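You operate a simulated robot arm through the tools that you are given. There is no shell and no other tool. Be economical: measure what you need, move in short steps, check, and stop when the job is done.

Carry out the task below with a simulated robot arm. There is one attempt and no reset: what you move stays moved.

## Task
Fill the 30 ML case with oil and put it back.
Fine: the printed amount, on the yellow plate, 10 ML a stroke, none spilt; swing the spout aside again.

Only the result counts: the job must be done as asked and must still hold three seconds after the hand-in. Knocking over, shifting, dropping, spilling or breaking anything else fails it.

## Robot
A 6-joint arm with a two-finger parallel gripper, fixed in place. Base frame: the origin is at the foot of the arm, x ahead of it, y to its left, z up; the work surface is at about z = 80. Lengths are in cm, angles in rad, forces in N, time in s.
With the tool pointing down near the work surface it reaches from about 24 to 64 cm from the base axis. Its first joint turns from -1.152 to 1.152 rad. Payload 2.7 kg.
The tool frame sits at the grasp point between the pads (the TCP): z along the fingers, y along the line on which they close. The tips reach 2.3 cm beyond it. Largest opening 9.4 cm; finger width 3.8, thickness 1; the body of the gripper, 5.4 by 9.6 cm, starts 3.9 cm behind the TCP.
Orientation is told as [roll, pitch, yaw] about the base's x, y, z axes, in that order, counted from this pose: with the fingers straight down and closing along the base's y, the tool's x points along the base's -x, its y along +y and its z along -z.

## Interface
- The arm moves only by the tool move_arm. Its argument "rows" is a list of rows, each a list of 6 numbers: the shift along the base's x, y, z in cm, then the turn, a rotation vector about the base's x, y, z in rad. In form: [[tx, ty, tz, ax, ay, az], ...]. A call has 1 to 10 rows; each row is the pose to reach, as a shift and turn from the pose commanded when the call began. "claw" is the gripper command, from -1 (fully open) to 1 (shut), values between in proportion, set as the call begins (left out, the last holds). Each row takes 0.2 s and may step no farther than 5 cm and 0.15 rad from the row before; otherwise, or with a gripper value out of range, the whole call is refused. Where a pose cannot be reached the arm comes as near as it can. A force on the tool above 40 N (or 10 N above the force at the start of the call, whichever is more), or a blocked arm, ends the call early, and 0.2 s more pass. Each finger travels about 4.5 cm/s and halts on what it meets, pressing with about 35 N; the grip force reading is that of the motor and also rises with nothing between the fingers. The clock runs only during rows and for 0.2 s after the last one: add rows that repeat a pose to give the fingers time. It gives the time, the measured TCP pose, the force on the tool (base axes), the opening and the grip force at its end, in the units of the frame above (readings bear some noise).
- Cameras (640 x 400 px; columns grow to the right, rows downward): "scene" is fixed at [7.54, -42.74, 141.02]; the picture's right is [0.80, -0.61, 0.00], its down [-0.30, -0.40, -0.87] and it looks along [0.52, 0.69, -0.50] (base axes); focal length 327 px, centre (320, 200). "wrist" rides on the gripper at [-3.9, 0, -4.4] in the tool frame; the picture's right is [0.00, -1.00, 0.00], its down [0.97, 0.00, -0.24] and it looks along [0.24, 0.00, 0.97] (tool axes); focal length 218 px, centre (320, 200).
- camera(camera): a new picture of that camera. The clock stands still meanwhile.
- point_at(camera, pixels): there is no depth. For up to 12 entries [column, row, z] of the newest picture of that camera ("zoom" is the newest enlarged one), the place [x, y] in the base frame at which the ray of that pixel passes the height z, good to about 0.3 cm. The clock stands still meanwhile.
- inspect(camera, box): a new picture of the part [left, top, right, bottom] of that camera's present view, enlarged. The clock stands still meanwhile.
- finish_job(): hands the job in; it is judged then, once.

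Work in short steps. Measure before you move; look again where a grasp or a placing could have gone wrong, and mend it. You have 80 turns and 46 pictures in all, those below and enlarged ones among them. Open the gripper and draw the arm clear of the work before you hand the job in, unless the task says otherwise; then end with one line.

The tools are called by a JSON object that holds its "fn" and its "kwargs". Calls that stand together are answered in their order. move_arm: Moves the arm, as the interface text tells. Its arguments: {"type":"object","properties":{"rows":{"type":"array","items":{"type":"array","items":{"type":"number"}}},"claw":{"type":"number"}},"required":["rows"]} The other tools are called the same way: camera (camera) takes a picture; point_at (camera, pixels) gives the place at which the rays of pixels pass given heights; inspect (camera, box) takes an enlarged picture of a part of a camera's view; finish_job () hands the job in.

At the start:

```text
time_s: 0.0
tcp_pos: [43.18, 10.48, 119.29]
ee_rot: [0.001, -0.001, 0.001]
force: [0.4, 0.0, 0.3]
opening: 9.41
grip_force: 0.0
```

scene: 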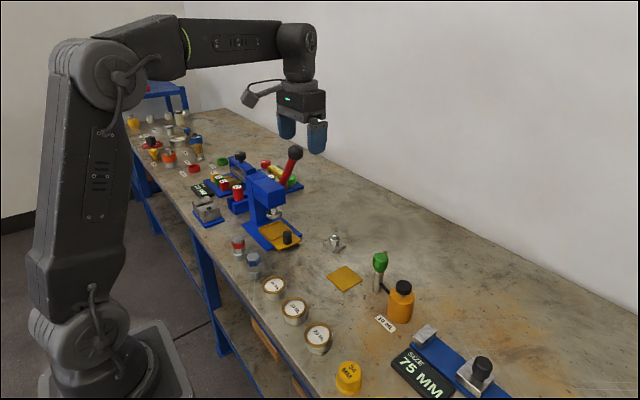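
wrist: 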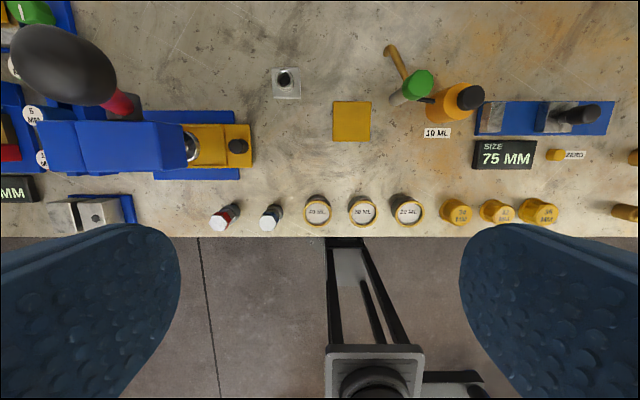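

I start by enlarging the area with the oiler, yellow plate and cases (scene columns 240-440, rows 230-360), in both cameras.

{"fn": "inspect", "kwargs": {"camera": "scene", "box": [240, 220, 440, 360]}}

{"fn": "inspect", "kwargs": {"camera": "wrist", "box": [290, 30, 500, 240]}}

```text
2.86 times, centred on (340, 290) of scene
```

zoom: 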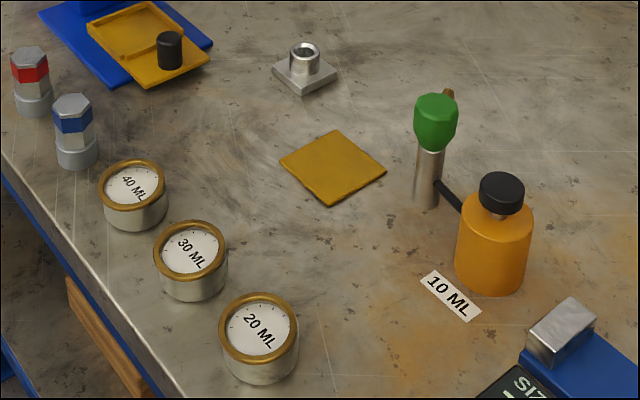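

```text
1.90 times, centred on (395, 135) of wrist
```

zoom: 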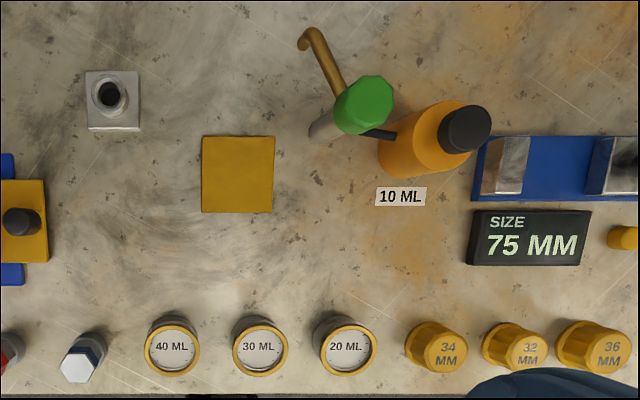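

I locate the key points: the plate, the three cases, and the pump head, spout and bottle, at several heights from both views so I can triangulate.

{"fn": "point_at", "kwargs": {"camera": "zoom", "pixels": [[201, 136, 80.3], [275, 136, 80.3], [274, 213, 80.3], [202, 212, 80.3], [260, 348, 80], [260, 348, 85], [362, 104, 92], [362, 104, 96], [305, 40, 88], [305, 40, 92], [466, 129, 90], [320, 128, 80]]}}

{"fn": "point_at", "kwargs": {"camera": "scene", "pixels": [[294.3, 308, 80], [294.3, 308, 83], [294.3, 308, 85], [380, 260, 92], [380, 260, 96], [377.5, 292, 80], [400.5, 319.5, 80], [402.8, 286, 90], [402.8, 286, 93], [386, 252, 92]]}}

```text
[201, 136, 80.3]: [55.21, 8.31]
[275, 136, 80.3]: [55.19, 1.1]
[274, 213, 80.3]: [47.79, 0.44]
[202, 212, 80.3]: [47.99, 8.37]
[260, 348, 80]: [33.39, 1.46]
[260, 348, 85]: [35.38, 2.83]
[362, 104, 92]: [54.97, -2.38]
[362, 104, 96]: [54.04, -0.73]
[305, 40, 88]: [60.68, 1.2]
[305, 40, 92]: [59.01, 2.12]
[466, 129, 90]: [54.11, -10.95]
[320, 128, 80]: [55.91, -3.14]
```

```text
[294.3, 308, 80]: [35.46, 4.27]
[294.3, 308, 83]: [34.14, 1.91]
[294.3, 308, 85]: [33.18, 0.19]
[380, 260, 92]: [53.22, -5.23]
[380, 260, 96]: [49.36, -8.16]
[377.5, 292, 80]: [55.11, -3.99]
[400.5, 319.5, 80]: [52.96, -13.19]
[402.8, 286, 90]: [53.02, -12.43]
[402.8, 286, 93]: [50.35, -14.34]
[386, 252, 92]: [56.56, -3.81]
```

The 30 ML case is at about (34.5, 2.1) with its top near z 83, and the plate is centred near (51.5, 4.5). I move lower toward the pump to see how its head, spout and plunger are built.

{"fn": "move_arm", "kwargs": {"rows": [[0, -4.5, -3, 0, 0, 0], [0, -9, -6, 0, 0, 0], [0, -13.5, -9, 0, 0, 0], [0, -14.5, -12, 0, 0, 0], [0, -14.5, -12, 0, 0, 0]]}}

{"fn": "camera", "kwargs": {"camera": "wrist"}}

{"fn": "inspect", "kwargs": {"camera": "scene", "box": [345, 235, 425, 335]}}

```text
refused: row 1 steps farther than a row can; nothing moved
```

```text
41 pictures are left
```

wrist: 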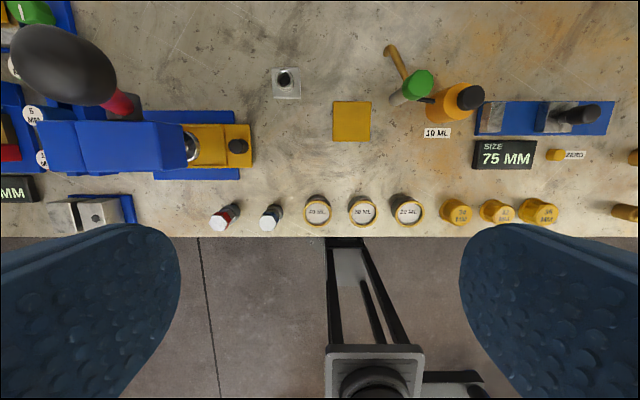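

```text
4.00 times, centred on (385, 285) of scene
```

zoom: 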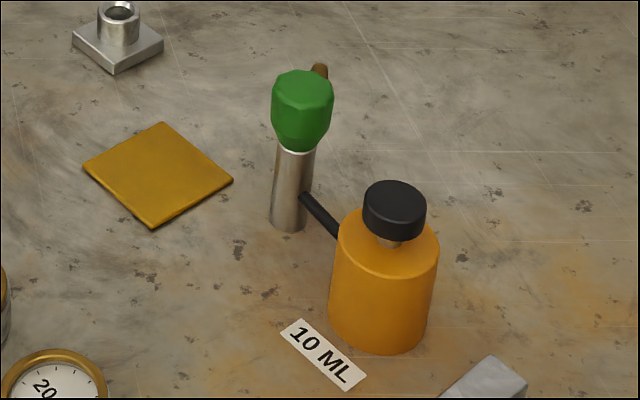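

The move was refused because row 1 exceeded 5 cm, so I repeat it with shorter steps. The enlarged view suggests the black cap on a stem is the plunger and the green knob on the post is the swinging spout.

{"fn": "move_arm", "kwargs": {"rows": [[0, -3.5, -2.5, 0, 0, 0], [0, -7, -5, 0, 0, 0], [0, -10.5, -7.5, 0, 0, 0], [0, -13, -10, 0, 0, 0], [0, -14, -12, 0, 0, 0], [0, -14, -12, 0, 0, 0]]}}

{"fn": "camera", "kwargs": {"camera": "wrist"}}

```text
time_s: 1.4
tcp_pos: [43.19, -3.55, 107.29]
ee_rot: [0.0, 0.0, 0.0]
force: [0.1, -0.1, 0.3]
opening: 9.39
grip_force: 0.1
```

```text
39 pictures are left
```

wrist: 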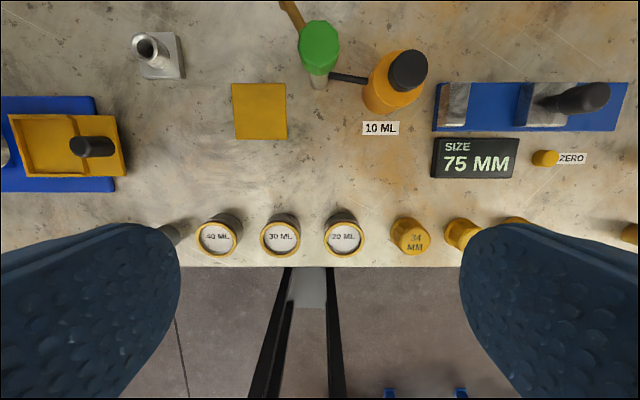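

The spout is cut off at the top of the picture, so I go 9 cm further in x.

{"fn": "move_arm", "kwargs": {"rows": [[4.5, 0, 0, 0, 0, 0], [9, 0, 0, 0, 0, 0], [9, 0, 0, 0, 0, 0]]}}

{"fn": "inspect", "kwargs": {"camera": "wrist", "box": [200, 50, 460, 240]}}

```text
time_s: 2.2
tcp_pos: [52.19, -3.67, 107.42]
ee_rot: [0.001, 0.0, 0.0]
force: [0.3, -0.3, 0.0]
opening: 9.42
grip_force: 0.1
```

```text
2.11 times, centred on (330, 145) of wrist
```

zoom: 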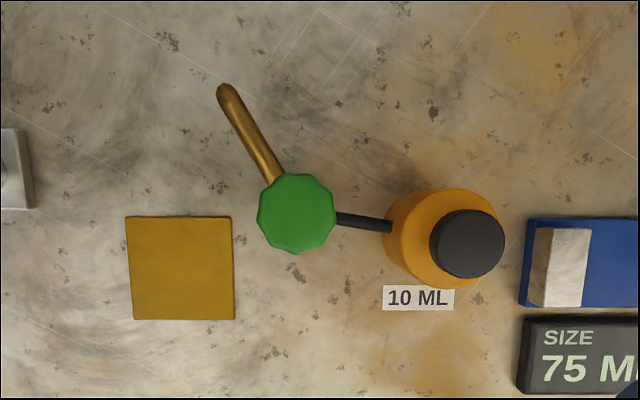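

I get ray positions of the knob centre, spout tip, cap and bottle from this near-overhead view, and the matching scene rays, to triangulate heights.

{"fn": "point_at", "kwargs": {"camera": "zoom", "pixels": [[297, 214, 90], [297, 214, 94], [226, 92, 86], [226, 92, 90], [466, 243, 88], [466, 243, 92], [125, 218, 80.4], [232, 215, 80.4], [235, 319, 80.4], [133, 320, 80.4], [258, 214, 92], [335, 214, 92]]}}

{"fn": "inspect", "kwargs": {"camera": "scene", "box": [355, 240, 425, 330]}}

```text
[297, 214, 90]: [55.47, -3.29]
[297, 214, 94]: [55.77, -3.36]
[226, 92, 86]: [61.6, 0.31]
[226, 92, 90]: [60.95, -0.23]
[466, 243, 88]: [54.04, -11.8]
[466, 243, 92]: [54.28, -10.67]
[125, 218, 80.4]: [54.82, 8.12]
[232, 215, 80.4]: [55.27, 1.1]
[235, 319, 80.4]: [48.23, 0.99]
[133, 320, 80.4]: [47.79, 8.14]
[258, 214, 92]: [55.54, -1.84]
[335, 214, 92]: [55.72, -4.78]
```

```text
4.44 times, centred on (390, 285) of scene
```

zoom: 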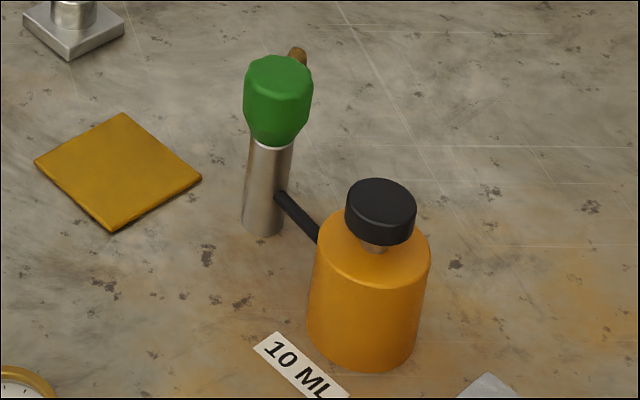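

I query scene rays for the spout end (297,52), knob top (280,75), knob bottom (270,135), cap top (382,200), and cap and post bases in the new enlargement.

{"fn": "point_at", "kwargs": {"camera": "zoom", "pixels": [[297, 52, 86], [297, 52, 90], [278, 78, 90], [278, 78, 94], [268, 140, 86], [268, 140, 90], [381, 203, 88], [381, 203, 91], [263, 226, 80], [381, 235, 88], [361, 340, 80]]}}

```text
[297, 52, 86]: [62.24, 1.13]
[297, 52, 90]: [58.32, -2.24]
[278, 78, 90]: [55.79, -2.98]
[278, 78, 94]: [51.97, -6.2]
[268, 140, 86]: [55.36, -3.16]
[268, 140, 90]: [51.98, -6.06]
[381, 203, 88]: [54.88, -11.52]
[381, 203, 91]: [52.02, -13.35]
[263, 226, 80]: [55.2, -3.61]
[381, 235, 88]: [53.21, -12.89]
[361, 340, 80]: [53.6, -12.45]
```

Knob: axis ≈ (55.5, -3.3), top z ≈ 90, 3 cm wide. The spout points at about 31° with its tip near (61.6, 0.4, 86), and the cap is at (54.2, -11.6), top ≈ 88.5. I go above the 30 ML case with the fingers part-closed to 7.5 cm and take an overhead look.

{"fn": "move_arm", "kwargs": {"rows": [[-4, 1, -1, 0, 0, 0], [-8, 2.5, -3, 0, 0, 0], [-11.5, 4, -5.5, 0, 0, 0], [-14.5, 5, -8, 0, 0, 0], [-17, 5.8, -10.5, 0, 0, 0], [-17.7, 5.8, -12.4, 0, 0, 0], [-17.7, 5.8, -12.4, 0, 0, 0]], "claw": -0.6}}

{"fn": "camera", "kwargs": {"camera": "wrist"}}

```text
time_s: 3.8
tcp_pos: [34.47, 2.33, 95.01]
ee_rot: [-0.001, 0.0, 0.001]
force: [0.9, -0.5, -0.1]
opening: 7.53
grip_force: 0.0
```

```text
36 pictures are left
```

wrist: 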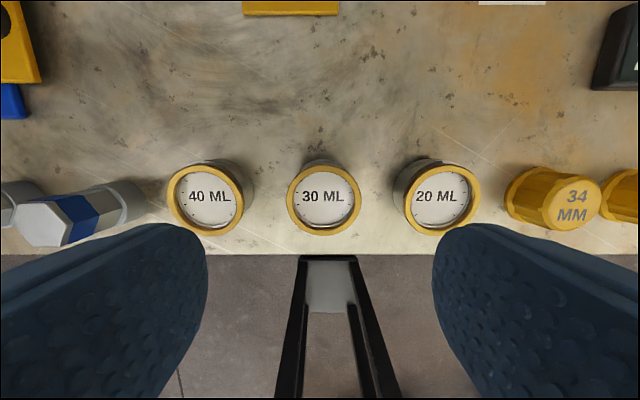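

The case is almost beneath the tool (rim centre at (324,198)). I measure rim edges and the shadowed base.

{"fn": "point_at", "kwargs": {"camera": "wrist", "pixels": [[287, 198, 83], [361, 198, 83], [324, 162, 83], [324, 235, 83], [242, 198, 83], [393, 195, 83], [324, 161, 80]]}}

```text
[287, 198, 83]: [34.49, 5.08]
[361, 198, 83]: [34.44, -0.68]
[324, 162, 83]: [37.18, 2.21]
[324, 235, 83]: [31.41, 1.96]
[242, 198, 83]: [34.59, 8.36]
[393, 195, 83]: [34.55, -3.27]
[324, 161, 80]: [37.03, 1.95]
```

Case centre is (34.35, 2.15), diameter 5.7, and the neighbours' edges are 5.4–6.2 cm off, so the fingers at 3.8–4.8 clear them. I descend to z 82.8.

{"fn": "move_arm", "kwargs": {"rows": [[0, -0.18, -4, 0, 0, 0], [-0.1, -0.18, -8, 0, 0, 0], [-0.1, -0.18, -10.5, 0, 0, 0], [-0.1, -0.18, -12.1, 0, 0, 0], [-0.1, -0.18, -12.1, 0, 0, 0]]}}

{"fn": "camera", "kwargs": {"camera": "wrist"}}

```text
time_s: 5.0
tcp_pos: [34.5, 1.91, 82.77]
ee_rot: [0.001, -0.001, 0.0]
force: [-0.3, 0.1, 1.8]
opening: 7.49
grip_force: 0.1
```

```text
35 pictures are left
```

wrist: 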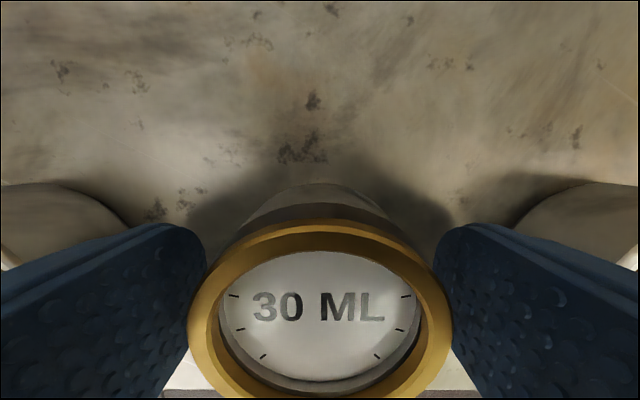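

The case sits centred between the pads (rim 188–452 px, pads at 205 and 435). I close on it and give the fingers time.

{"fn": "move_arm", "kwargs": {"rows": [[0, 0, 0, 0, 0, 0], [0, 0, 0, 0, 0, 0], [0, 0, 0, 0, 0, 0], [0, 0, 0, 0, 0, 0]], "claw": 1}}

```text
time_s: 6.0
tcp_pos: [34.43, 1.91, 82.83]
ee_rot: [0.0, -0.001, 0.002]
force: [-0.6, 0.0, 0.0]
opening: 5.5
grip_force: 35.4
```

Gripped at 5.5 cm. I lift 5 cm and carry it level to above the plate, aiming at (51.9, 4.0), slightly to the pump's side of the plate centre.

{"fn": "move_arm", "kwargs": {"rows": [[0, 0, 2.5, 0, 0, 0], [0, 0, 5, 0, 0, 0], [4, 0.4, 5, 0, 0, 0], [8, 0.9, 5, 0, 0, 0], [12, 1.3, 5, 0, 0, 0], [15.5, 1.8, 5, 0, 0, 0], [17.5, 1.9, 5, 0, 0, 0], [17.5, 1.9, 5, 0, 0, 0]]}}

{"fn": "camera", "kwargs": {"camera": "wrist"}}

{"fn": "inspect", "kwargs": {"camera": "scene", "box": [300, 220, 420, 320]}}

```text
time_s: 7.8
tcp_pos: [51.88, 4.0, 87.82]
ee_rot: [-0.001, -0.001, 0.0]
force: [-0.3, -0.8, -1.3]
opening: 5.52
grip_force: 35.2
```

```text
34 pictures are left
```

wrist: 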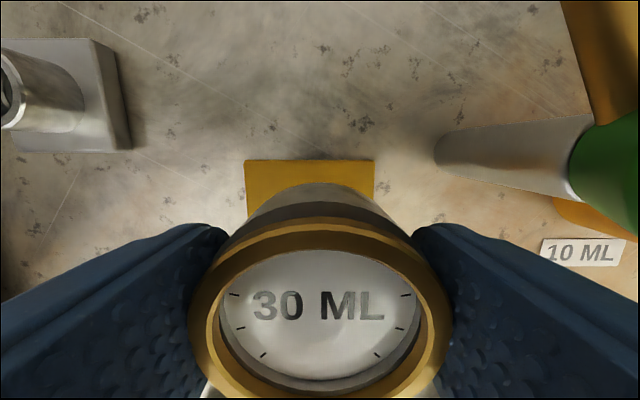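

```text
4.00 times, centred on (360, 270) of scene
```

zoom: 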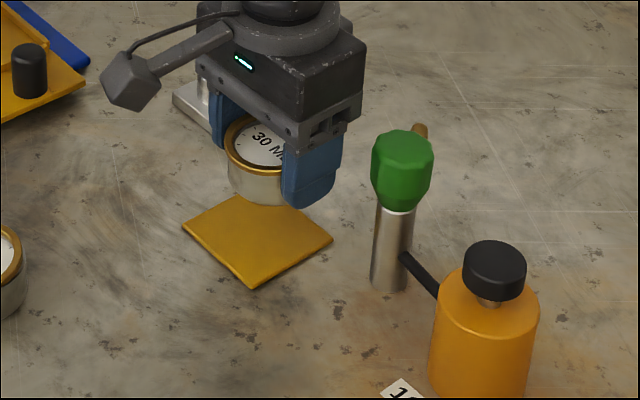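

The case is over the plate, clear of the pump. I lower it slowly to just on the plate and watch the force.

{"fn": "move_arm", "kwargs": {"rows": [[0, 0, -2, 0, 0, 0], [0, 0, -3.5, 0, 0, 0], [0, 0, -4.2, 0, 0, 0], [0, 0, -4.5, 0, 0, 0], [0, 0, -4.5, 0, 0, 0]]}}

```text
time_s: 9.0
tcp_pos: [51.8, 3.91, 83.26]
ee_rot: [0.0, -0.001, -0.001]
force: [0.5, -0.3, -2.1]
opening: 5.51
grip_force: 35.7
```

No contact is seen yet (force z -2.1), so I go down by 0.1–0.2 more.

{"fn": "move_arm", "kwargs": {"rows": [[0, 0, -0.1, 0, 0, 0], [0, 0, -0.15, 0, 0, 0], [0, 0, -0.15, 0, 0, 0]]}}

{"fn": "inspect", "kwargs": {"camera": "scene", "box": [320, 240, 400, 300]}}

```text
time_s: 9.8
tcp_pos: [51.9, 3.98, 83.14]
ee_rot: [0.002, 0.0, 0.0]
force: [-2.0, -0.5, 2.5]
opening: 5.51
grip_force: 35.2
```

```text
6.67 times, centred on (360, 270) of scene
```

zoom: 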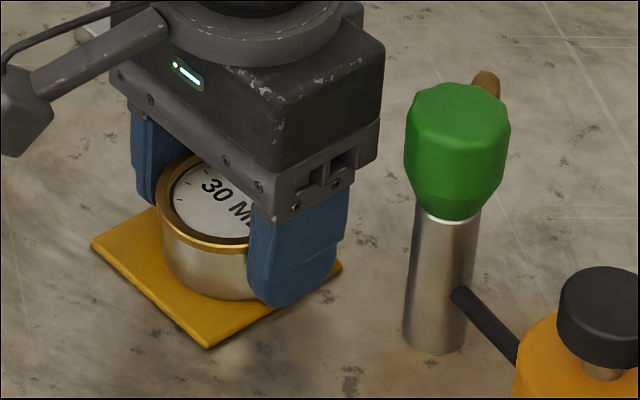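

The case touches the plate (force z +2.5). I release to 7.5 cm, then rise straight up.

{"fn": "move_arm", "kwargs": {"rows": [[0, 0, 0, 0, 0, 0], [0, 0, 0, 0, 0, 0], [0, 0, 0, 0, 0, 0], [0, 0, 2, 0, 0, 0], [0, 0, 5, 0, 0, 0], [0, 0, 10, 0, 0, 0], [0, 0, 15, 0, 0, 0], [0, 0, 15, 0, 0, 0]], "claw": -0.6}}

{"fn": "camera", "kwargs": {"camera": "wrist"}}

```text
time_s: 11.6
tcp_pos: [51.99, 4.07, 98.12]
ee_rot: [0.0, 0.001, 0.0]
force: [0.7, -0.1, -0.1]
opening: 7.53
grip_force: 0.0
```

```text
31 pictures are left
```

wrist: 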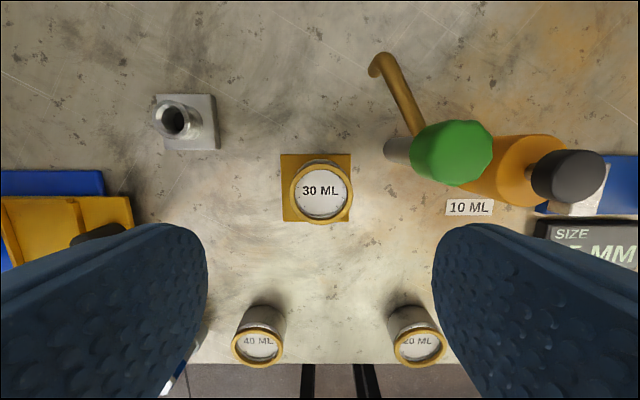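

The case stands on the plate. The spout bends down at its end (elbow (381,57), mouth (374,72)), and I measure these and the knob at candidate heights.

{"fn": "point_at", "kwargs": {"camera": "wrist", "pixels": [[374, 73, 84.5], [374, 73, 85.5], [382, 60, 86], [382, 60, 87], [382, 60, 88], [452, 152, 90], [420, 132, 87], [321, 192, 83.4], [353, 192, 83.4], [290, 192, 83.4]]}}

```text
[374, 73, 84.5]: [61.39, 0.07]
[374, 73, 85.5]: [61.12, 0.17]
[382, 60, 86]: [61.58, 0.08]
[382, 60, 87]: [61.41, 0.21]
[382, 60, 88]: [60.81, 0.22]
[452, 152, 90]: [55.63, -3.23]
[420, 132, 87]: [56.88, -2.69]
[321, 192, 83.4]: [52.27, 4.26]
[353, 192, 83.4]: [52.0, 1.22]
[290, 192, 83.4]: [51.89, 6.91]
```

The mouth's reach from the axis (55.6, -3.3) is ≈ 6.7 cm at 31°, and the case centre is at 116°, 8.1 cm off. I may re-seat the case after seeing the swung spout. Now I go above the knob and turn the tool 0.54 rad so the pads straddle the spout.

{"fn": "move_arm", "kwargs": {"rows": [[1.2, -2, 0, 0, 0, 0.14], [2.2, -4, 0, 0, 0, 0.28], [3.2, -6, 0, 0, 0, 0.42], [3.7, -7.3, 0, 0, 0, 0.54], [3.7, -7.3, 0, 0, 0, 0.54]]}}

{"fn": "camera", "kwargs": {"camera": "wrist"}}

```text
time_s: 12.8
tcp_pos: [55.75, -3.28, 98.11]
ee_rot: [0.0, 0.001, 0.542]
force: [0.4, 0.6, 0.1]
opening: 7.52
grip_force: 0.0
```

```text
30 pictures are left
```

wrist: 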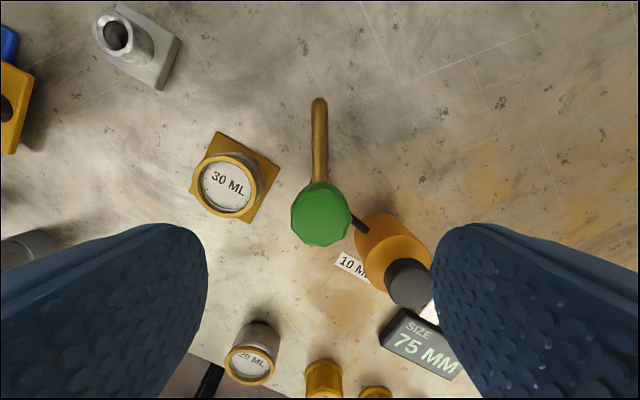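

The spout is vertical in the view, so the yaw is right. I measure the knob centre (321,214) and spout tip (319,103).

{"fn": "point_at", "kwargs": {"camera": "wrist", "pixels": [[321, 214, 90], [291, 216, 89], [351, 216, 89], [319, 103, 86], [319, 103, 87], [390, 285, 88.5]]}}

```text
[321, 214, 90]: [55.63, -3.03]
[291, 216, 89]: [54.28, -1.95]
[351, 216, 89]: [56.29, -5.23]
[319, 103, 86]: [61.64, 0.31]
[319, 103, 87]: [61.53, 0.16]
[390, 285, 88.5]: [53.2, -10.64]
```

The TCP is over the knob axis. I descend to z 89.3 (tips at 87, just around the knob), then close.

{"fn": "move_arm", "kwargs": {"rows": [[-0.1, 0, -4, 0, 0, 0], [-0.1, 0, -7, 0, 0, 0], [-0.1, 0, -8.8, 0, 0, 0], [-0.1, 0, -8.8, 0, 0, 0]]}}

{"fn": "camera", "kwargs": {"camera": "wrist"}}

{"fn": "inspect", "kwargs": {"camera": "scene", "box": [340, 220, 440, 320]}}

```text
time_s: 13.8
tcp_pos: [55.5, -3.27, 89.36]
ee_rot: [0.0, 0.0, 0.539]
force: [-0.2, -0.1, -0.8]
opening: 7.53
grip_force: 0.0
```

```text
29 pictures are left
```

wrist: 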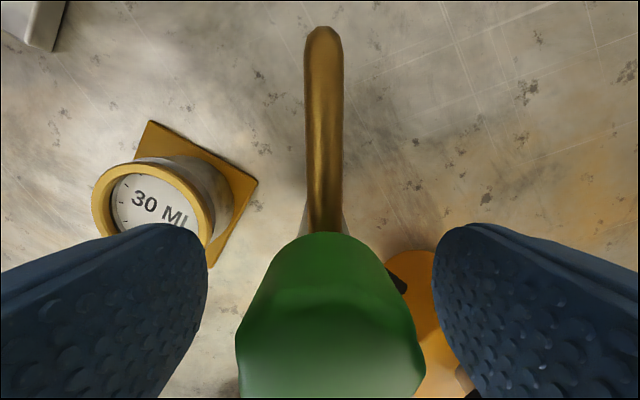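

```text
4.00 times, centred on (390, 270) of scene
```

zoom: 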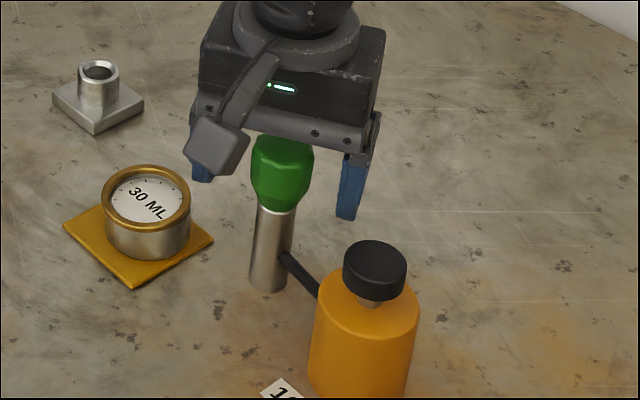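

The pads straddle the knob and the spout lies clear between them. I close on the knob.

{"fn": "move_arm", "kwargs": {"rows": [[0, 0, 0, 0, 0, 0], [0, 0, 0, 0, 0, 0], [0, 0, 0, 0, 0, 0], [0, 0, 0, 0, 0, 0], [0, 0, 0, 0, 0, 0]], "claw": 1}}

```text
time_s: 15.0
tcp_pos: [55.53, -3.41, 89.46]
ee_rot: [0.0, -0.003, 0.54]
force: [9.3, -15.4, -4.1]
opening: 3.56
grip_force: 45.2
```

Held at 3.56 cm with an 18 N side load along the closing line, so the knob sits slightly toward (+x, -y). I shift 0.15 cm that way to relax it.

{"fn": "move_arm", "kwargs": {"rows": [[0.08, -0.13, 0, 0, 0, 0], [0.08, -0.13, 0, 0, 0, 0]]}}

```text
time_s: 15.6
tcp_pos: [55.57, -3.43, 89.3]
ee_rot: [0.0, 0.0, 0.539]
force: [3.1, -10.5, -0.3]
opening: 3.54
grip_force: 45.1
```

The load fell to 11 N. I shift another 0.15 cm the same way and begin the turn with two small steps to see whether the spout follows.

{"fn": "move_arm", "kwargs": {"rows": [[0.06, -0.15, 0, 0, 0, 0], [0.06, -0.15, 0, 0, 0, 0.1], [0.06, -0.15, 0, 0, 0, 0.2], [0.06, -0.15, 0, 0, 0, 0.2]]}}

{"fn": "camera", "kwargs": {"camera": "wrist"}}

```text
time_s: 16.6
tcp_pos: [55.59, -3.45, 89.45]
ee_rot: [0.001, 0.001, 0.743]
force: [-8.2, 11.6, 14.1]
opening: 3.54
grip_force: 44.7
```

```text
27 pictures are left
```

wrist: 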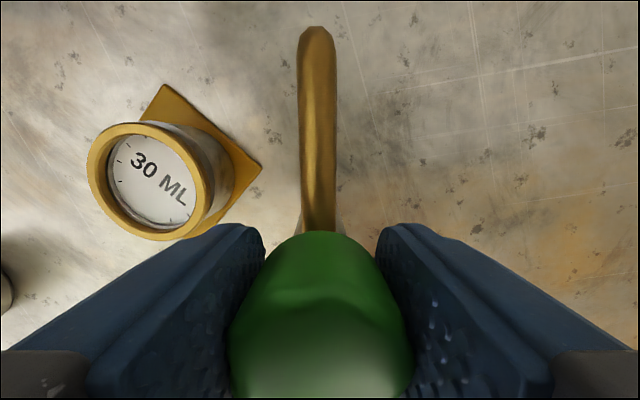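

The spout turns with the knob (still vertical in view at 316 px). I ease the position back a little and turn another 0.8 rad.

{"fn": "move_arm", "kwargs": {"rows": [[0, 0.1, 0.05, 0, 0, 0.1], [0, 0.1, 0.05, 0, 0, 0.2], [0, 0.1, 0.05, 0, 0, 0.3], [0, 0.1, 0.05, 0, 0, 0.4], [0, 0.1, 0.05, 0, 0, 0.5], [0, 0.1, 0.05, 0, 0, 0.6], [0, 0.1, 0.05, 0, 0, 0.7], [0, 0.1, 0.05, 0, 0, 0.8], [0, 0.1, 0.05, 0, 0, 0.8]]}}

{"fn": "camera", "kwargs": {"camera": "wrist"}}

```text
time_s: 18.6
tcp_pos: [55.56, -3.42, 89.41]
ee_rot: [0.003, 0.0, 1.543]
force: [-20.9, 19.4, 10.2]
opening: 3.52
grip_force: 45.0
```

```text
26 pictures are left
```

wrist: 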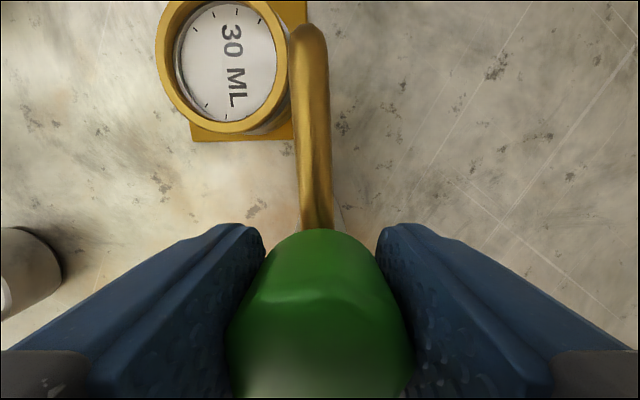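

The spout has turned to about 90° and nears the case's rim. I check the mouth's height over the rim from the scene camera and measure the tip and case.

{"fn": "inspect", "kwargs": {"camera": "scene", "box": [320, 230, 400, 290]}}

{"fn": "point_at", "kwargs": {"camera": "wrist", "pixels": [[309, 30, 85], [309, 30, 86], [309, 30, 87], [228, 60, 83.4], [156, 60, 83.4], [290, 60, 83.4], [314, 200, 86.5]]}}

```text
6.67 times, centred on (360, 260) of scene
```

zoom: 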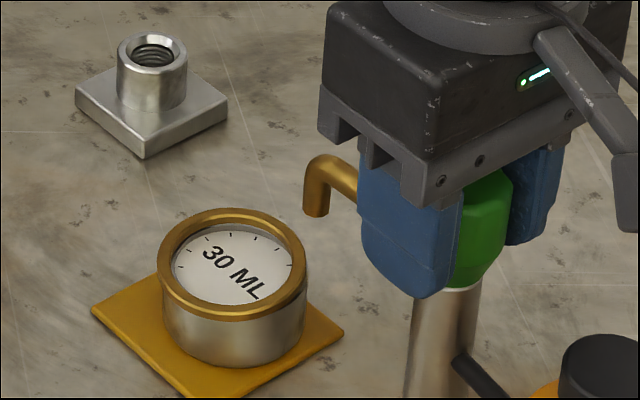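

```text
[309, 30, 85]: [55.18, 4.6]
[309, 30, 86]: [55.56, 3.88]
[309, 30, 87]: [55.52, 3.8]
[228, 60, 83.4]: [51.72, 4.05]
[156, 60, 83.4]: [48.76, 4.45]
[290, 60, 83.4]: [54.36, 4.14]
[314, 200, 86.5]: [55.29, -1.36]
```

The mouth ends about 1 cm above the rim, so it clears, and it now lies near (55.5, 3.6) with a reach ≈ 7.0 cm. I turn another 0.46 rad to aim at the case centre (116°) while relaxing the side load.

{"fn": "move_arm", "kwargs": {"rows": [[-0.1, 0.1, 0, 0, 0, 0], [-0.12, 0.1, 0, 0, 0, 0.12], [-0.12, 0.1, 0, 0, 0, 0.24], [-0.12, 0.1, 0, 0, 0, 0.36], [-0.12, 0.1, 0, 0, 0, 0.46], [-0.12, 0.1, 0, 0, 0, 0.46]]}}

{"fn": "inspect", "kwargs": {"camera": "scene", "box": [320, 230, 400, 290]}}

{"fn": "camera", "kwargs": {"camera": "wrist"}}

```text
time_s: 20.0
tcp_pos: [55.57, -3.52, 89.43]
ee_rot: [-0.002, -0.001, 2.0]
force: [-11.3, 3.3, 2.1]
opening: 3.55
grip_force: 45.1
```

```text
6.67 times, centred on (360, 260) of scene
```

zoom: 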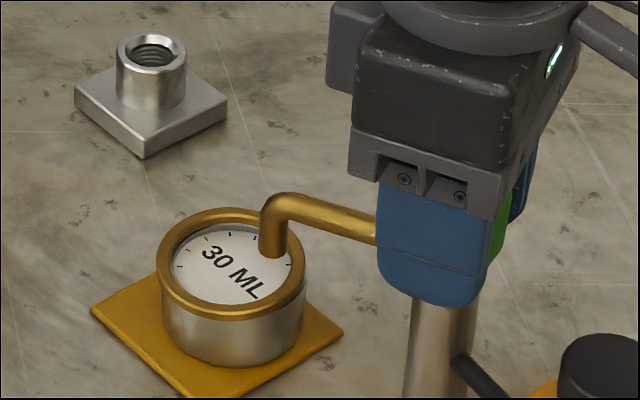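

```text
23 pictures are left
```

wrist: 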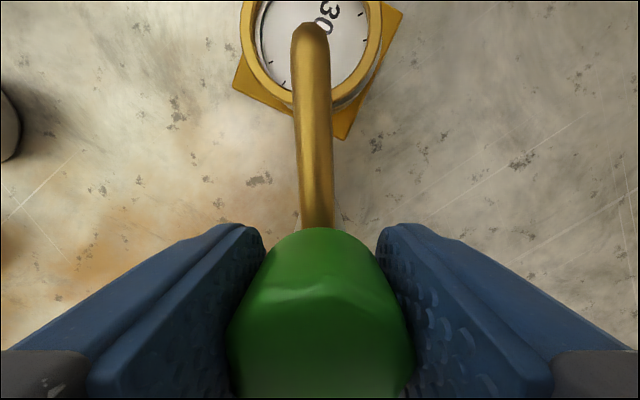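

The spout mouth is over the dial, but nearer the pump side of the opening. I release the knob, rise, and shift so the wrist camera is straight above the mouth to check the true offset.

{"fn": "move_arm", "kwargs": {"rows": [[0, 0, 0, 0, 0, 0], [0, 0, 0, 0, 0, 0], [0, 0, 0, 0, 0, 0], [0, 0, 3, 0, 0, 0], [0, 0, 7, 0, 0, 0], [-1, 2, 10, 0, 0, 0], [-1.5, 3, 10, 0, 0, 0], [-1.5, 3, 10, 0, 0, 0]], "claw": -0.5}}

{"fn": "inspect", "kwargs": {"camera": "wrist", "box": [200, 40, 440, 240]}}

```text
time_s: 21.8
tcp_pos: [54.09, -0.3, 99.5]
ee_rot: [0.002, 0.0, 2.0]
force: [0.9, -1.4, -0.6]
opening: 7.05
grip_force: 0.1
```

```text
2.00 times, centred on (320, 140) of wrist
```

zoom: 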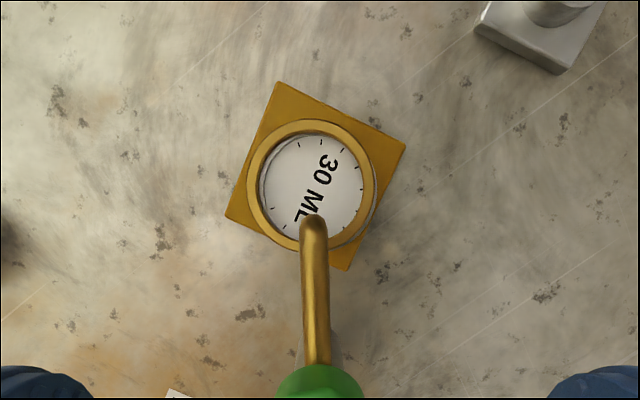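

Straight from above, the mouth (313,228) is about 42 px ≈ 1.8 cm from the rim's centre (312,186), with an inner radius of 52 px. That is too near the edge, so the case must be re-seated closer. I measure precisely.

{"fn": "point_at", "kwargs": {"camera": "zoom", "pixels": [[313, 226, 84.3], [313, 213, 86], [312, 186, 83.2], [247, 186, 83.2], [377, 186, 83.2], [312, 120, 83.2], [277, 82, 80.4], [405, 143, 80.4], [343, 271, 80.4], [225, 215, 80.4]]}}

```text
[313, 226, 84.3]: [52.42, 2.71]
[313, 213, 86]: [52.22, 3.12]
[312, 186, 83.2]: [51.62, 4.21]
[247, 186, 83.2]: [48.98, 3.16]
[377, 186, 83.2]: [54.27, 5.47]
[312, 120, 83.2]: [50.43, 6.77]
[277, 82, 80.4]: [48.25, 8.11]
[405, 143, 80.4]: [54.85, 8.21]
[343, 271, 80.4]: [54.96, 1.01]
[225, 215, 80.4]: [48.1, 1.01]
```

The mouth is at (52.4, 2.75), the case at (51.75, 4.2) and the plate spans x 48–55.1, y 1.0–8.15. Seating the case at (52.4, 3.75) keeps it on the plate with the mouth only about 1 cm off centre. First I swing the spout back: I return to the knob and grip it.

{"fn": "move_arm", "kwargs": {"rows": [[0.9, -2, 0, 0, 0, 0], [1.4, -3, 0, 0, 0, 0], [1.4, -3, -4, 0, 0, 0], [1.4, -3, -8, 0, 0, 0], [1.4, -3, -10, 0, 0, 0], [1.4, -3, -10, 0, 0, 0]]}}

{"fn": "move_arm", "kwargs": {"rows": [[0, 0, 0, 0, 0, 0], [0, 0, 0, 0, 0, 0], [0, 0, 0, 0, 0, 0], [0, 0, 0, 0, 0, 0], [0, 0, 0, 0, 0, 0]], "claw": 1}}

```text
time_s: 23.2
tcp_pos: [55.58, -3.28, 89.31]
ee_rot: [-0.001, 0.0, 2.001]
force: [-0.8, -0.3, -0.3]
opening: 7.02
grip_force: 0.2
```

```text
time_s: 24.4
tcp_pos: [55.49, -3.43, 89.38]
ee_rot: [-0.001, -0.001, 2.0]
force: [2.2, 0.5, -1.9]
opening: 3.52
grip_force: 45.1
```

Gripped with hardly any side load. I turn it back by 1.46 rad to the rest angle.

{"fn": "move_arm", "kwargs": {"rows": [[0, 0, 0, 0, 0, -0.146], [0, 0, 0, 0, 0, -0.292], [0, 0, 0, 0, 0, -0.438], [0.05, -0.03, 0, 0, 0, -0.584], [0.05, -0.05, 0, 0, 0, -0.73], [0.08, -0.05, 0, 0, 0, -0.876], [0.08, -0.08, 0, 0, 0, -1.022], [0.1, -0.08, 0, 0, 0, -1.168], [0.1, -0.1, 0, 0, 0, -1.314], [0.1, -0.1, 0, 0, 0, -1.46]]}}

{"fn": "move_arm", "kwargs": {"rows": [[0, 0, 0, 0, 0, 0], [0, 0, 0, 0, 0, 0], [0, 0, 0, 0, 0, 0], [0, 0, 3, 0, 0, 0], [0, 0, 7, 0, 0, 0], [-1, 2, 9, 0, 0, -0.14], [-1.8, 4, 9, 0, 0, -0.28], [-2.6, 6, 9, 0, 0, -0.42], [-3.75, 7.6, 9, 0, 0, -0.54], [-3.75, 7.6, 9, 0, 0, -0.54]], "claw": -0.5}}

{"fn": "camera", "kwargs": {"camera": "wrist"}}

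```text
time_s: 26.6
tcp_pos: [55.67, -3.41, 89.35]
ee_rot: [0.0, -0.002, 0.538]
force: [17.1, 15.0, -9.1]
opening: 3.54
grip_force: 45.4
```

```text
time_s: 28.8
tcp_pos: [51.77, 4.25, 98.48]
ee_rot: [-0.001, 0.001, -0.002]
force: [0.3, 0.3, 0.1]
opening: 7.05
grip_force: 0.0
```

```text
21 pictures are left
```

wrist: 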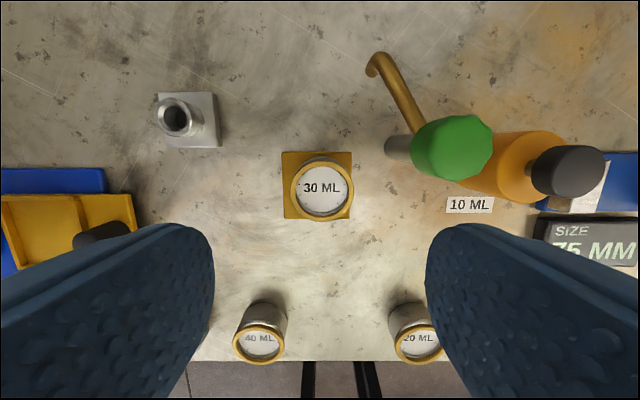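

The spout is back at its rest angle. I descend on the case at (51.88, 4.0, 83.2) with the fingers at 7.5 cm.

{"fn": "move_arm", "kwargs": {"rows": [[0.1, -0.12, -4.5, 0, 0, 0], [0.13, -0.12, -9, 0, 0, 0], [0.13, -0.12, -12.5, 0, 0, 0], [0.13, -0.12, -15.2, 0, 0, 0], [0.13, -0.12, -15.2, 0, 0, 0]], "claw": -0.6}}

{"fn": "move_arm", "kwargs": {"rows": [[0, 0, 0, 0, 0, 0], [0, 0, 0, 0, 0, 0], [0, 0, 0, 0, 0, 0], [0, 0, 0, 0, 0, 0]], "claw": 1}}

{"fn": "move_arm", "kwargs": {"rows": [[0, 0, 0.6, 0, 0, 0], [0.3, -0.2, 0.8, 0, 0, 0], [0.57, -0.45, 0.6, 0, 0, 0], [0.57, -0.45, 0.2, 0, 0, 0], [0.57, -0.45, 0, 0, 0, 0], [0.57, -0.45, -0.05, 0, 0, 0], [0.57, -0.45, -0.05, 0, 0, 0]]}}

```text
time_s: 30.0
tcp_pos: [51.93, 3.92, 83.1]
ee_rot: [0.002, -0.002, 0.001]
force: [0.4, -0.3, -1.1]
opening: 7.53
grip_force: 0.0
```

```text
time_s: 31.0
tcp_pos: [51.81, 3.77, 83.11]
ee_rot: [0.0, 0.001, 0.0]
force: [0.3, 1.1, -0.3]
opening: 5.52
grip_force: 34.6
```

```text
time_s: 32.6
tcp_pos: [52.45, 3.56, 83.17]
ee_rot: [0.0, -0.001, 0.0]
force: [-0.9, 1.1, -1.1]
opening: 5.53
grip_force: 34.9
```

Moved. I lower a final 0.08, release, and rise to z 98 along the same line.

{"fn": "move_arm", "kwargs": {"rows": [[0, 0, -0.08, 0, 0, 0], [0, 0, -0.08, 0, 0, 0]]}}

{"fn": "move_arm", "kwargs": {"rows": [[0, 0, 0, 0, 0, 0], [0, 0, 0, 0, 0, 0], [0, 0, 0, 0, 0, 0], [0, 0, 2, 0, 0, 0], [0, 0, 5, 0, 0, 0], [0, 0, 10, 0, 0, 0], [0, 0, 15, 0, 0, 0], [0, 0, 15, 0, 0, 0]], "claw": -0.6}}

{"fn": "inspect", "kwargs": {"camera": "wrist", "box": [250, 110, 390, 250]}}

```text
time_s: 33.2
tcp_pos: [52.42, 3.45, 83.18]
ee_rot: [-0.001, -0.002, 0.0]
force: [-3.5, -1.2, 10.3]
opening: 5.52
grip_force: 35.4
```

```text
time_s: 35.0
tcp_pos: [52.48, 3.5, 98.03]
ee_rot: [0.0, -0.001, 0.0]
force: [0.1, 0.2, 0.6]
opening: 7.52
grip_force: 0.1
```

```text
2.86 times, centred on (320, 180) of wrist
```

zoom: 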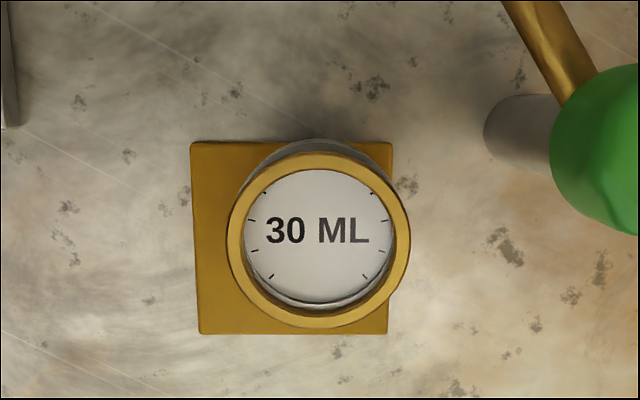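

The base is flush with the plate corner and fully on it. I return to the knob with yaw 0.54 and grip it again.

{"fn": "move_arm", "kwargs": {"rows": [[1.0, -2, 0, 0, 0, 0.14], [2.0, -4, 0, 0, 0, 0.28], [2.8, -6, 0, 0, 0, 0.42], [3.07, -7.03, 0, 0, 0, 0.54], [3.07, -7.03, -4, 0, 0, 0.54], [3.07, -7.03, -7, 0, 0, 0.54], [3.07, -7.03, -8.7, 0, 0, 0.54], [3.07, -7.03, -8.7, 0, 0, 0.54]]}}

{"fn": "move_arm", "kwargs": {"rows": [[0, 0, 0, 0, 0, 0], [0, 0, 0, 0, 0, 0], [0, 0, 0, 0, 0, 0], [0, 0, 0, 0, 0, 0], [0, 0, 0, 0, 0, 0]], "claw": 1}}

```text
time_s: 36.8
tcp_pos: [55.65, -3.57, 89.34]
ee_rot: [0.0, 0.0, 0.54]
force: [0.1, 0.6, 0.2]
opening: 7.5
grip_force: 0.1
```

```text
time_s: 38.0
tcp_pos: [55.63, -3.52, 89.3]
ee_rot: [0.0, 0.0, 0.54]
force: [-2.0, 2.2, -0.1]
opening: 3.51
grip_force: 44.6
```

Gripped with little load. I turn +1.42 rad so the mouth points to the new case centre.

{"fn": "move_arm", "kwargs": {"rows": [[0, 0, 0, 0, 0, 0.142], [0, 0, 0, 0, 0, 0.284], [0, 0, 0, 0, 0, 0.426], [0, 0.02, 0, 0, 0, 0.568], [-0.02, 0.04, 0, 0, 0, 0.71], [-0.04, 0.05, 0, 0, 0, 0.852], [-0.06, 0.06, 0, 0, 0, 0.994], [-0.08, 0.08, 0, 0, 0, 1.136], [-0.1, 0.1, 0, 0, 0, 1.278], [-0.1, 0.1, 0, 0, 0, 1.42]]}}

{"fn": "move_arm", "kwargs": {"rows": [[0, 0, 0, 0, 0, 0], [0, 0, 0, 0, 0, 0], [0, 0, 0, 0, 0, 0], [0, 0, 3, 0, 0, 0], [0, 0, 7, 0, 0, 0], [-1, 2, 10, 0, 0, 0], [-1.5, 3, 10, 0, 0, 0], [-1.5, 3, 10, 0, 0, 0]], "claw": -0.5}}

{"fn": "inspect", "kwargs": {"camera": "wrist", "box": [200, 40, 440, 240]}}

```text
time_s: 40.2
tcp_pos: [55.62, -3.39, 89.25]
ee_rot: [0.001, 0.001, 1.963]
force: [12.6, 1.3, -21.4]
opening: 3.53
grip_force: 45.1
```

```text
time_s: 42.0
tcp_pos: [53.97, -0.3, 99.4]
ee_rot: [0.0, 0.0, 1.961]
force: [0.5, 0.3, -0.8]
opening: 7.05
grip_force: 0.0
```

```text
2.00 times, centred on (320, 140) of wrist
```

zoom: 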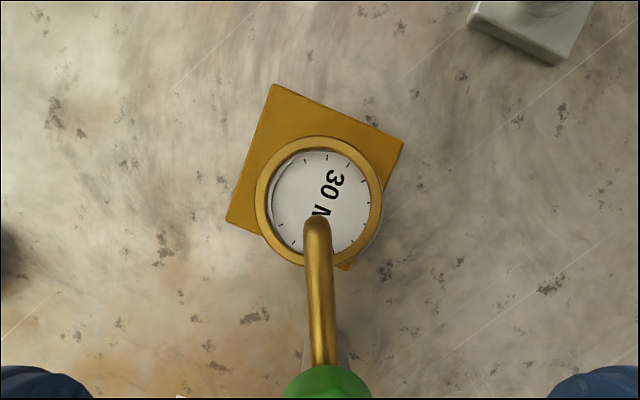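

The mouth (317,228) is now about 1.1 cm from the rim centre (319,202), well inside the 2.2 cm opening. I move over to the black cap, closing the fingers and turning back to yaw 0.54, and look.

{"fn": "move_arm", "kwargs": {"rows": [[0, -1.2, 0, 0, 0, -0.142], [0, -2.4, 0, 0, 0, -0.284], [0, -3.6, 0, 0, 0, -0.426], [0, -4.8, 0, 0, 0, -0.568], [0, -6, 0, 0, 0, -0.71], [0, -7.2, 0, 0, 0, -0.852], [0, -8.4, 0, 0, 0, -0.994], [0.1, -9.6, 0, 0, 0, -1.136], [0.2, -10.6, 0, 0, 0, -1.278], [0.3, -11.2, 0, 0, 0, -1.42]], "claw": 1}}

{"fn": "camera", "kwargs": {"camera": "wrist"}}

```text
time_s: 44.2
tcp_pos: [54.24, -11.55, 99.46]
ee_rot: [0.001, 0.002, 0.538]
force: [0.7, -1.0, 0.8]
opening: 0.0
grip_force: 35.6
```

```text
18 pictures are left
```

wrist: 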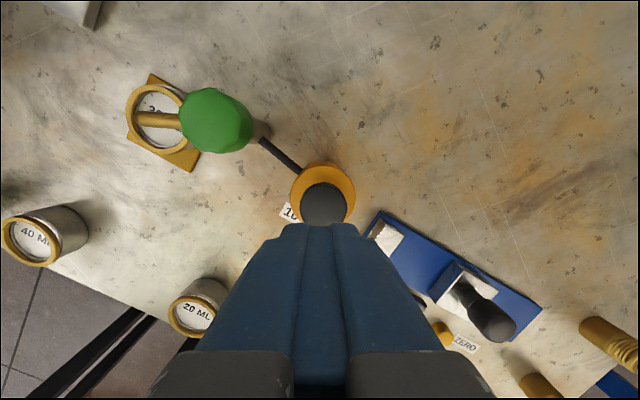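

The cap's circle is centred near (323,205). I measure it at candidate heights.

{"fn": "point_at", "kwargs": {"camera": "wrist", "pixels": [[323, 206, 88.5], [323, 206, 90], [300, 206, 89], [347, 206, 89], [323, 182, 89], [323, 195, 86.5]]}}

{"fn": "inspect", "kwargs": {"camera": "scene", "box": [360, 230, 440, 330]}}

```text
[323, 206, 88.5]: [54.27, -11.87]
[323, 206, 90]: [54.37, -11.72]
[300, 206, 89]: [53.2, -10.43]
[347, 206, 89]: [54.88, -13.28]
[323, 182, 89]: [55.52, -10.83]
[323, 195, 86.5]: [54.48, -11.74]
```

```text
4.00 times, centred on (400, 280) of scene
```

zoom: 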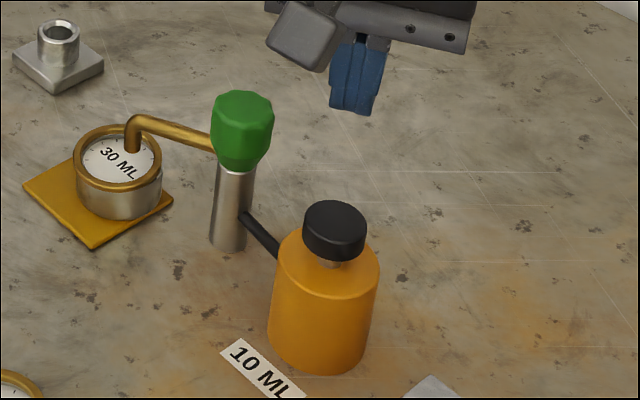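

Cap centre is (54.15, -11.8), top z ≈ 88.9, so contact is expected at TCP z ≈ 91.2. I descend to 92 first.

{"fn": "move_arm", "kwargs": {"rows": [[0, -0.2, -3.5, 0, 0, 0], [0, -0.2, -6, 0, 0, 0], [0, -0.2, -7.3, 0, 0, 0], [0, -0.2, -7.3, 0, 0, 0]]}}

{"fn": "inspect", "kwargs": {"camera": "scene", "box": [360, 230, 440, 330]}}

```text
time_s: 45.2
tcp_pos: [54.27, -11.8, 91.97]
ee_rot: [-0.002, 0.0, 0.541]
force: [0.4, -0.4, 0.5]
opening: 0.0
grip_force: 34.7
```

```text
4.00 times, centred on (400, 280) of scene
```

zoom: 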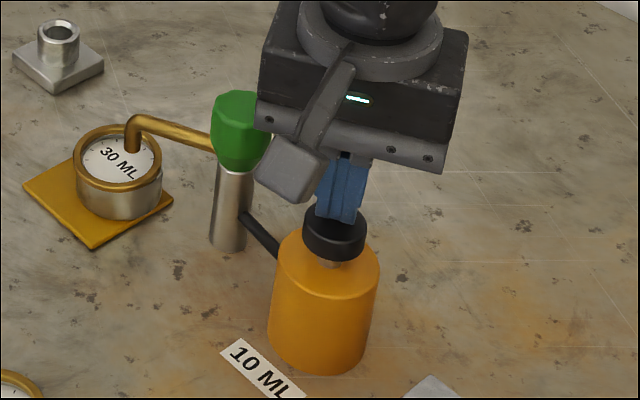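

The tips are just over the cap. I make the first stroke in slow steps, watching the force.

{"fn": "move_arm", "kwargs": {"rows": [[0, 0, -0.4, 0, 0, 0], [0, 0, -0.7, 0, 0, 0], [0, 0, -0.9, 0, 0, 0], [0, 0, -1.1, 0, 0, 0], [0, 0, -1.3, 0, 0, 0], [0, 0, -1.3, 0, 0, 0]]}}

```text
time_s: 46.6
tcp_pos: [54.31, -11.67, 90.86]
ee_rot: [-0.001, 0.0, 0.542]
force: [0.4, -2.0, 2.0]
opening: 0.0
grip_force: 35.0
```

Only 2 N so far at z 90.86 (just in contact or a light spring). I continue down.

{"fn": "move_arm", "kwargs": {"rows": [[0, 0, -0.2, 0, 0, 0], [0, 0, -0.4, 0, 0, 0], [0, 0, -0.6, 0, 0, 0], [0, 0, -0.8, 0, 0, 0], [0, 0, -0.8, 0, 0, 0]]}}

{"fn": "inspect", "kwargs": {"camera": "scene", "box": [320, 230, 440, 330]}}

```text
time_s: 47.8
tcp_pos: [54.22, -11.85, 90.15]
ee_rot: [-0.002, -0.001, 0.54]
force: [-6.6, 3.2, 21.6]
opening: 0.0
grip_force: 34.7
```

```text
4.00 times, centred on (380, 280) of scene
```

zoom: 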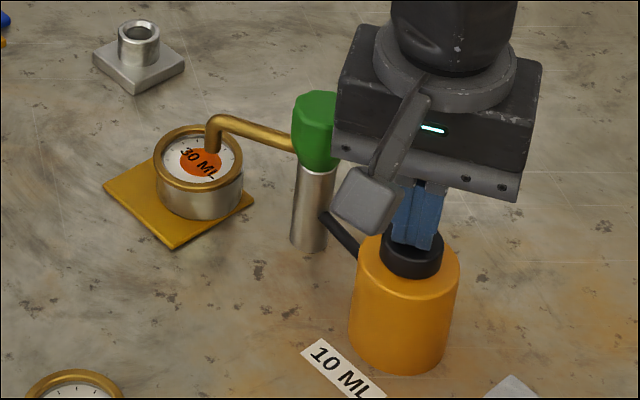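

The first stroke delivered oil into the case (orange disc at (200,162)) and the cap is down on the bottle with 22 N. I lift fully clear and let the plunger return.

{"fn": "move_arm", "kwargs": {"rows": [[0, 0, 0.6, 0, 0, 0], [0, 0, 1.4, 0, 0, 0], [0, 0, 2.1, 0, 0, 0], [0, 0, 2.1, 0, 0, 0], [0, 0, 2.1, 0, 0, 0], [0, 0, 2.1, 0, 0, 0]]}}

{"fn": "inspect", "kwargs": {"camera": "scene", "box": [320, 230, 440, 330]}}

```text
time_s: 49.2
tcp_pos: [54.24, -11.89, 91.96]
ee_rot: [0.0, -0.001, 0.538]
force: [-0.6, -0.7, 0.3]
opening: 0.0
grip_force: 34.9
```

```text
4.00 times, centred on (380, 280) of scene
```

zoom: 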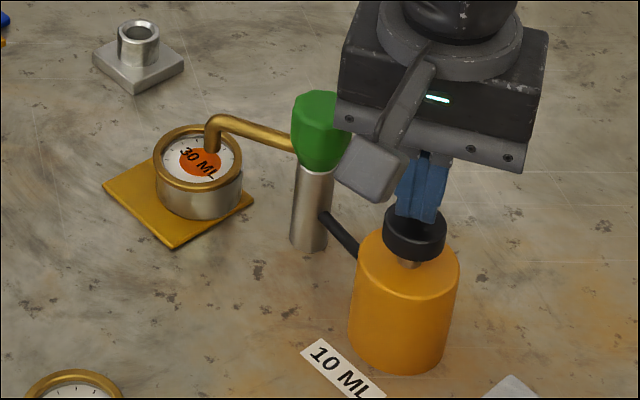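

The cap has risen again (stem visible). Now I make the second stroke the same way, then inspect at the bottom.

{"fn": "move_arm", "kwargs": {"rows": [[0, 0, -0.6, 0, 0, 0], [0, 0, -1.0, 0, 0, 0], [0, 0, -1.3, 0, 0, 0], [0, 0, -1.5, 0, 0, 0], [0, 0, -1.7, 0, 0, 0], [0, 0, -1.9, 0, 0, 0], [0, 0, -2.1, 0, 0, 0], [0, 0, -2.1, 0, 0, 0]]}}

{"fn": "inspect", "kwargs": {"camera": "scene", "box": [320, 230, 440, 330]}}

```text
time_s: 51.0
tcp_pos: [54.37, -11.78, 90.14]
ee_rot: [-0.001, -0.002, 0.54]
force: [-7.6, 1.5, 20.4]
opening: 0.0
grip_force: 35.2
```

```text
4.00 times, centred on (380, 280) of scene
```

zoom: 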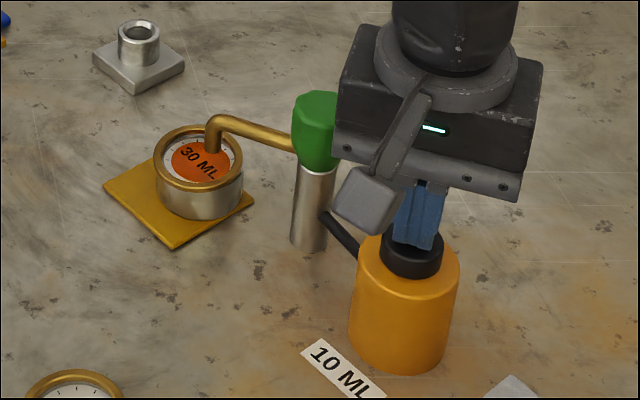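

The oil disc grew, so stroke two counted. I release fully, wait, and make the third stroke.

{"fn": "move_arm", "kwargs": {"rows": [[0, 0, 0.6, 0, 0, 0], [0, 0, 1.4, 0, 0, 0], [0, 0, 2.1, 0, 0, 0], [0, 0, 2.1, 0, 0, 0], [0, 0, 2.1, 0, 0, 0], [0, 0, 2.1, 0, 0, 0]]}}

{"fn": "move_arm", "kwargs": {"rows": [[0, 0, -0.6, 0, 0, 0], [0, 0, -1.0, 0, 0, 0], [0, 0, -1.3, 0, 0, 0], [0, 0, -1.5, 0, 0, 0], [0, 0, -1.7, 0, 0, 0], [0, 0, -1.9, 0, 0, 0], [0, 0, -2.1, 0, 0, 0], [0, 0, -2.1, 0, 0, 0]]}}

{"fn": "inspect", "kwargs": {"camera": "scene", "box": [320, 230, 440, 330]}}

```text
time_s: 52.4
tcp_pos: [54.37, -11.79, 92.12]
ee_rot: [-0.001, -0.001, 0.54]
force: [0.3, -0.6, 0.3]
opening: 0.01
grip_force: 34.9
```

```text
time_s: 54.2
tcp_pos: [54.4, -11.82, 90.13]
ee_rot: [-0.001, -0.002, 0.541]
force: [-6.8, 2.7, 19.2]
opening: 0.0
grip_force: 35.0
```

```text
4.00 times, centred on (380, 280) of scene
```

zoom: 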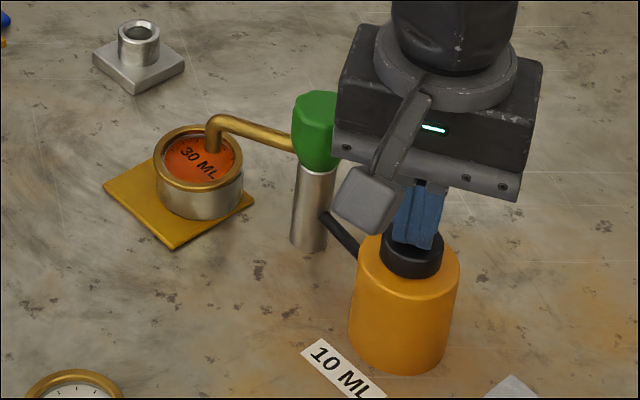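

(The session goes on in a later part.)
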